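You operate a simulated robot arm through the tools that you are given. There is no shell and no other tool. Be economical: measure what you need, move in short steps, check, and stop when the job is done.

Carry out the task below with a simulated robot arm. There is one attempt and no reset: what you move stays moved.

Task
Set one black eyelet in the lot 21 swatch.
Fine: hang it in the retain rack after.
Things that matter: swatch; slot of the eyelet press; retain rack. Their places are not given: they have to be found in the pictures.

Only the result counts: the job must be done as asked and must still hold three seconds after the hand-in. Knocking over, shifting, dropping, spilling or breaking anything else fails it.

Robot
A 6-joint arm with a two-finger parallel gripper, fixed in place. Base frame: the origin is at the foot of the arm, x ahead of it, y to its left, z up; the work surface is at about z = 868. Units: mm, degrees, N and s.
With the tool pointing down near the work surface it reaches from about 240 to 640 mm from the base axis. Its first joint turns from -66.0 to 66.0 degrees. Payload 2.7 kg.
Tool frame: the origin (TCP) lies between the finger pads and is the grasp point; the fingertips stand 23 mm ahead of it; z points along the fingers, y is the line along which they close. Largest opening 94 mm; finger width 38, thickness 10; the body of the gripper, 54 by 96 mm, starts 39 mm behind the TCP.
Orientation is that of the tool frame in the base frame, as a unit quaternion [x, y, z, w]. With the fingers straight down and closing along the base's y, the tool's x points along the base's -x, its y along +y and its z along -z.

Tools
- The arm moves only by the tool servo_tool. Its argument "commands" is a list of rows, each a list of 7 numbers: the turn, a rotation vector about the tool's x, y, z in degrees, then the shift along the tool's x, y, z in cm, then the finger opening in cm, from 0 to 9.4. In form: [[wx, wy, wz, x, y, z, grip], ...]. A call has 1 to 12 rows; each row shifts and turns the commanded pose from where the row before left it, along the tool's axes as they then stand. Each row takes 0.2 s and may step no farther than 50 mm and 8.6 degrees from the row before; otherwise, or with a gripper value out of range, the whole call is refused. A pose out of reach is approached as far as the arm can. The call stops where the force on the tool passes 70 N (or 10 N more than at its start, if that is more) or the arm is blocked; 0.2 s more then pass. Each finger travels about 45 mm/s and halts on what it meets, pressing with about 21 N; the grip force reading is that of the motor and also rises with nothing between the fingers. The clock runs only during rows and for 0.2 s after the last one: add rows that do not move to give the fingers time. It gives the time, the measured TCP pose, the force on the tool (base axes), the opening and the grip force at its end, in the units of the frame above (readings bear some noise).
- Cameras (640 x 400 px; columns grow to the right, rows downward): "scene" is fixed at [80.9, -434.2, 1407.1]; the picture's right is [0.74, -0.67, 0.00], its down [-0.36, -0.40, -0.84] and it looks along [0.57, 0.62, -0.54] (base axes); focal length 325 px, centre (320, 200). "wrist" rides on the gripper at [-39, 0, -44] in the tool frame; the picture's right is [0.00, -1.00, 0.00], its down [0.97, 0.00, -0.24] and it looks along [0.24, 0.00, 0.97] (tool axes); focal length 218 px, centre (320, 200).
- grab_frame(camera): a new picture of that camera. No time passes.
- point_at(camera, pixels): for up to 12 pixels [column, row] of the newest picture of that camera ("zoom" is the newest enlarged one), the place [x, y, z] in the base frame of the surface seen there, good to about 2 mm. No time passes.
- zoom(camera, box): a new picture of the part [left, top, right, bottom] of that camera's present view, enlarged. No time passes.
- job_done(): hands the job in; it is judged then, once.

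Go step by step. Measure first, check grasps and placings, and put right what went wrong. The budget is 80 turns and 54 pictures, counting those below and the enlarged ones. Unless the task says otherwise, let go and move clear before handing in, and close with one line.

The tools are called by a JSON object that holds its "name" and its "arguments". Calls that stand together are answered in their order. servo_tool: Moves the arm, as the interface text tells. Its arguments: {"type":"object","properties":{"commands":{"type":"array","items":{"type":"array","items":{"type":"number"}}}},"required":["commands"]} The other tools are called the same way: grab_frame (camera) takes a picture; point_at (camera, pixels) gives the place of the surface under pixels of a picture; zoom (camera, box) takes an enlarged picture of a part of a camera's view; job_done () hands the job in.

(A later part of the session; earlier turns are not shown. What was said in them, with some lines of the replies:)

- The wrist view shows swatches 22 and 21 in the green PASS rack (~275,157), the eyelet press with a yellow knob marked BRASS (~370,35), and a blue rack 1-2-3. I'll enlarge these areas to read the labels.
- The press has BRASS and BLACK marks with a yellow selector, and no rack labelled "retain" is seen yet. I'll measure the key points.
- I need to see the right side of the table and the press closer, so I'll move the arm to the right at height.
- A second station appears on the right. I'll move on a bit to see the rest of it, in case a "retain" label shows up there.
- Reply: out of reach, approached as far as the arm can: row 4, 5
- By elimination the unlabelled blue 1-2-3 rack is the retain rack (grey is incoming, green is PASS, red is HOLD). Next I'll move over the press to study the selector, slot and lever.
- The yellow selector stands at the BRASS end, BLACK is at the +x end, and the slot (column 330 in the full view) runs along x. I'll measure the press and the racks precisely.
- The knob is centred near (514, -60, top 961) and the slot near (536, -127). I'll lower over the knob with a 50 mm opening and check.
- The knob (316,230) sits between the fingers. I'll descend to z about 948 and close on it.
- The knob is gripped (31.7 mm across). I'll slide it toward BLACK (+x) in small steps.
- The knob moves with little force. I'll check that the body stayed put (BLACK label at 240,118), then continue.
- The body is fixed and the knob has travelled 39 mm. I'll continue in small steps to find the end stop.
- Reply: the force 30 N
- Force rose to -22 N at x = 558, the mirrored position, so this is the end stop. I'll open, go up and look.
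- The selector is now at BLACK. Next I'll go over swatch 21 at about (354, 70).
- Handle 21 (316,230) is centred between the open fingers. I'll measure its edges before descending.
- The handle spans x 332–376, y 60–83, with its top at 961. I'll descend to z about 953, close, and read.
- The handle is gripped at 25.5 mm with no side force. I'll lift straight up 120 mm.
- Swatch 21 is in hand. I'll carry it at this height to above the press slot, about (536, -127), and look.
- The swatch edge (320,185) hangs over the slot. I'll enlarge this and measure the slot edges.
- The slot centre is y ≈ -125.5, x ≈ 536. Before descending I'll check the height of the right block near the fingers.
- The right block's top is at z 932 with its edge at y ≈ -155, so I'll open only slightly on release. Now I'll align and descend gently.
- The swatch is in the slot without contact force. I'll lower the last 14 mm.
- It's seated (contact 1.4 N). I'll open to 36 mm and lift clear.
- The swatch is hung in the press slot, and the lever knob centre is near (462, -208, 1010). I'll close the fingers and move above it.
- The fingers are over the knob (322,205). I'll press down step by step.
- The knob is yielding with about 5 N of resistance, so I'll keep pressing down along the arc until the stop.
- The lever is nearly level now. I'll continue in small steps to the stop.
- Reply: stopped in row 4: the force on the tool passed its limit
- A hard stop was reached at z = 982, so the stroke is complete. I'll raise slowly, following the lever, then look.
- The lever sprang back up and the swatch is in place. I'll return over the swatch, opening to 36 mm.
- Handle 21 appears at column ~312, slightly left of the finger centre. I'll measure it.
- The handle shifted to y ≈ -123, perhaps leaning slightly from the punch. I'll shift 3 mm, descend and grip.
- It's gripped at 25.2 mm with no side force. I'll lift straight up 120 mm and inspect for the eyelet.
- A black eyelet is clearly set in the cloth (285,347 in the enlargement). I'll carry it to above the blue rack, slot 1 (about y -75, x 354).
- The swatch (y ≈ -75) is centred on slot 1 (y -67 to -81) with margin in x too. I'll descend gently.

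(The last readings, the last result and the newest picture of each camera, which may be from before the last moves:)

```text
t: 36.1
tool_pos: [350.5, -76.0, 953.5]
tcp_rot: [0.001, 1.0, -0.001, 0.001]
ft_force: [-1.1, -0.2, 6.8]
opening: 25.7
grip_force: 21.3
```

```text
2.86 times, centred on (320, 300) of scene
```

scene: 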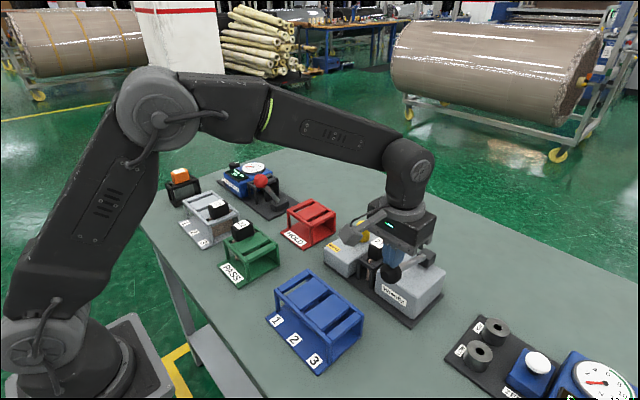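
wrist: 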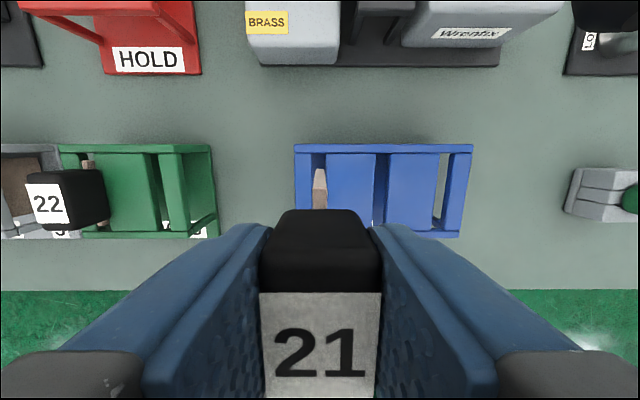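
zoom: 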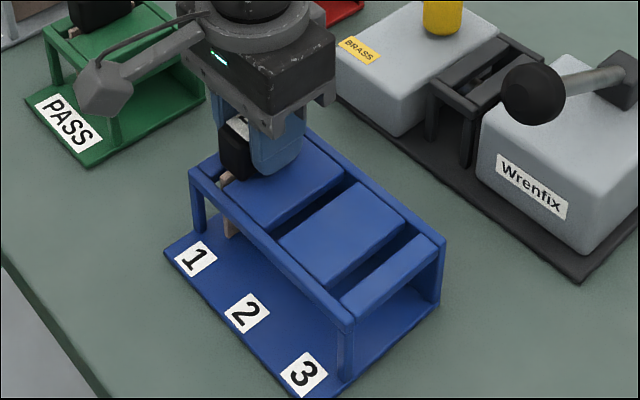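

It's seated (6.8 N contact at z = 953.5). I'll release and rise straight up.

{"name": "servo_tool", "arguments": {"commands": [[0, 0, 0, 0, 0, -0.05, 3.6], [0, 0, 0, 0, 0, 0, 4], [0, 0, 0, 0, 0, -1.5, 4], [0, 0, 0, 0, 0, -3, 4], [0, 0, 0, 0, 0, -5, 4], [0, 0, 0, 0, 0, -5, 4], [0, 0, 0, 0, 0, -4, 4]]}}

{"name": "grab_frame", "arguments": {"camera": "scene"}}

{"name": "zoom", "arguments": {"camera": "scene", "box": [250, 230, 390, 370]}}

{"name": "grab_frame", "arguments": {"camera": "wrist"}}

```text
t: 37.7
tool_pos: [351.4, -74.0, 1140.1]
tcp_rot: [0.0, 1.0, -0.002, 0.0]
ft_force: [-0.8, -0.3, -0.6]
opening: 40.1
grip_force: 0.1
```

```text
11 pictures are left
```

scene: 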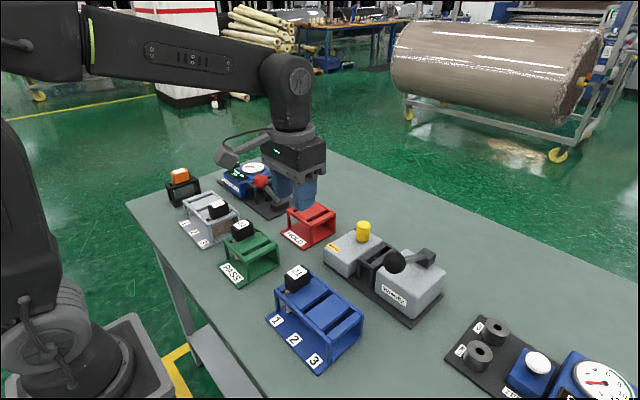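

```text
2.86 times, centred on (320, 300) of scene
```

zoom: 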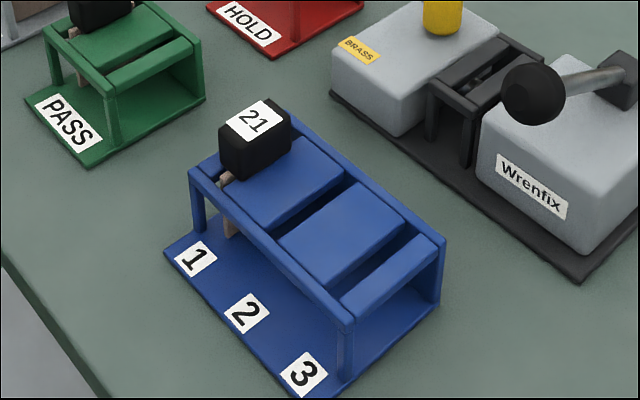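

```text
9 pictures are left
```

wrist: 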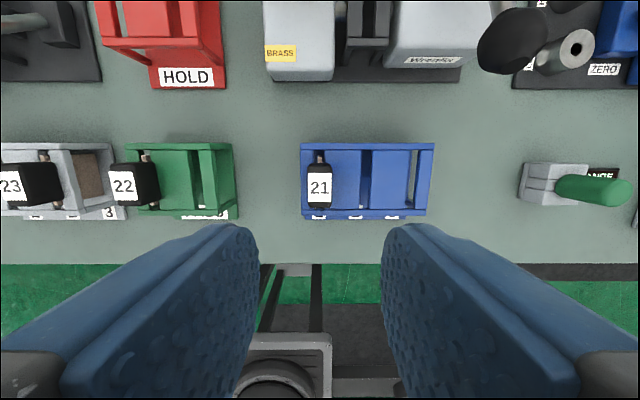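

Swatch 21 hangs level in slot 1 of the blue rack (319,188), the arm is clear and nothing else has moved, so I'm handing in.

{"name": "job_done", "arguments": {}}

```text
The job is handed in.
```

The lot 21 swatch has one black eyelet set, and it is hanging in slot 1 of the blue 1-2-3 rack; no rack is labelled "retain", so I picked that one by elimination.
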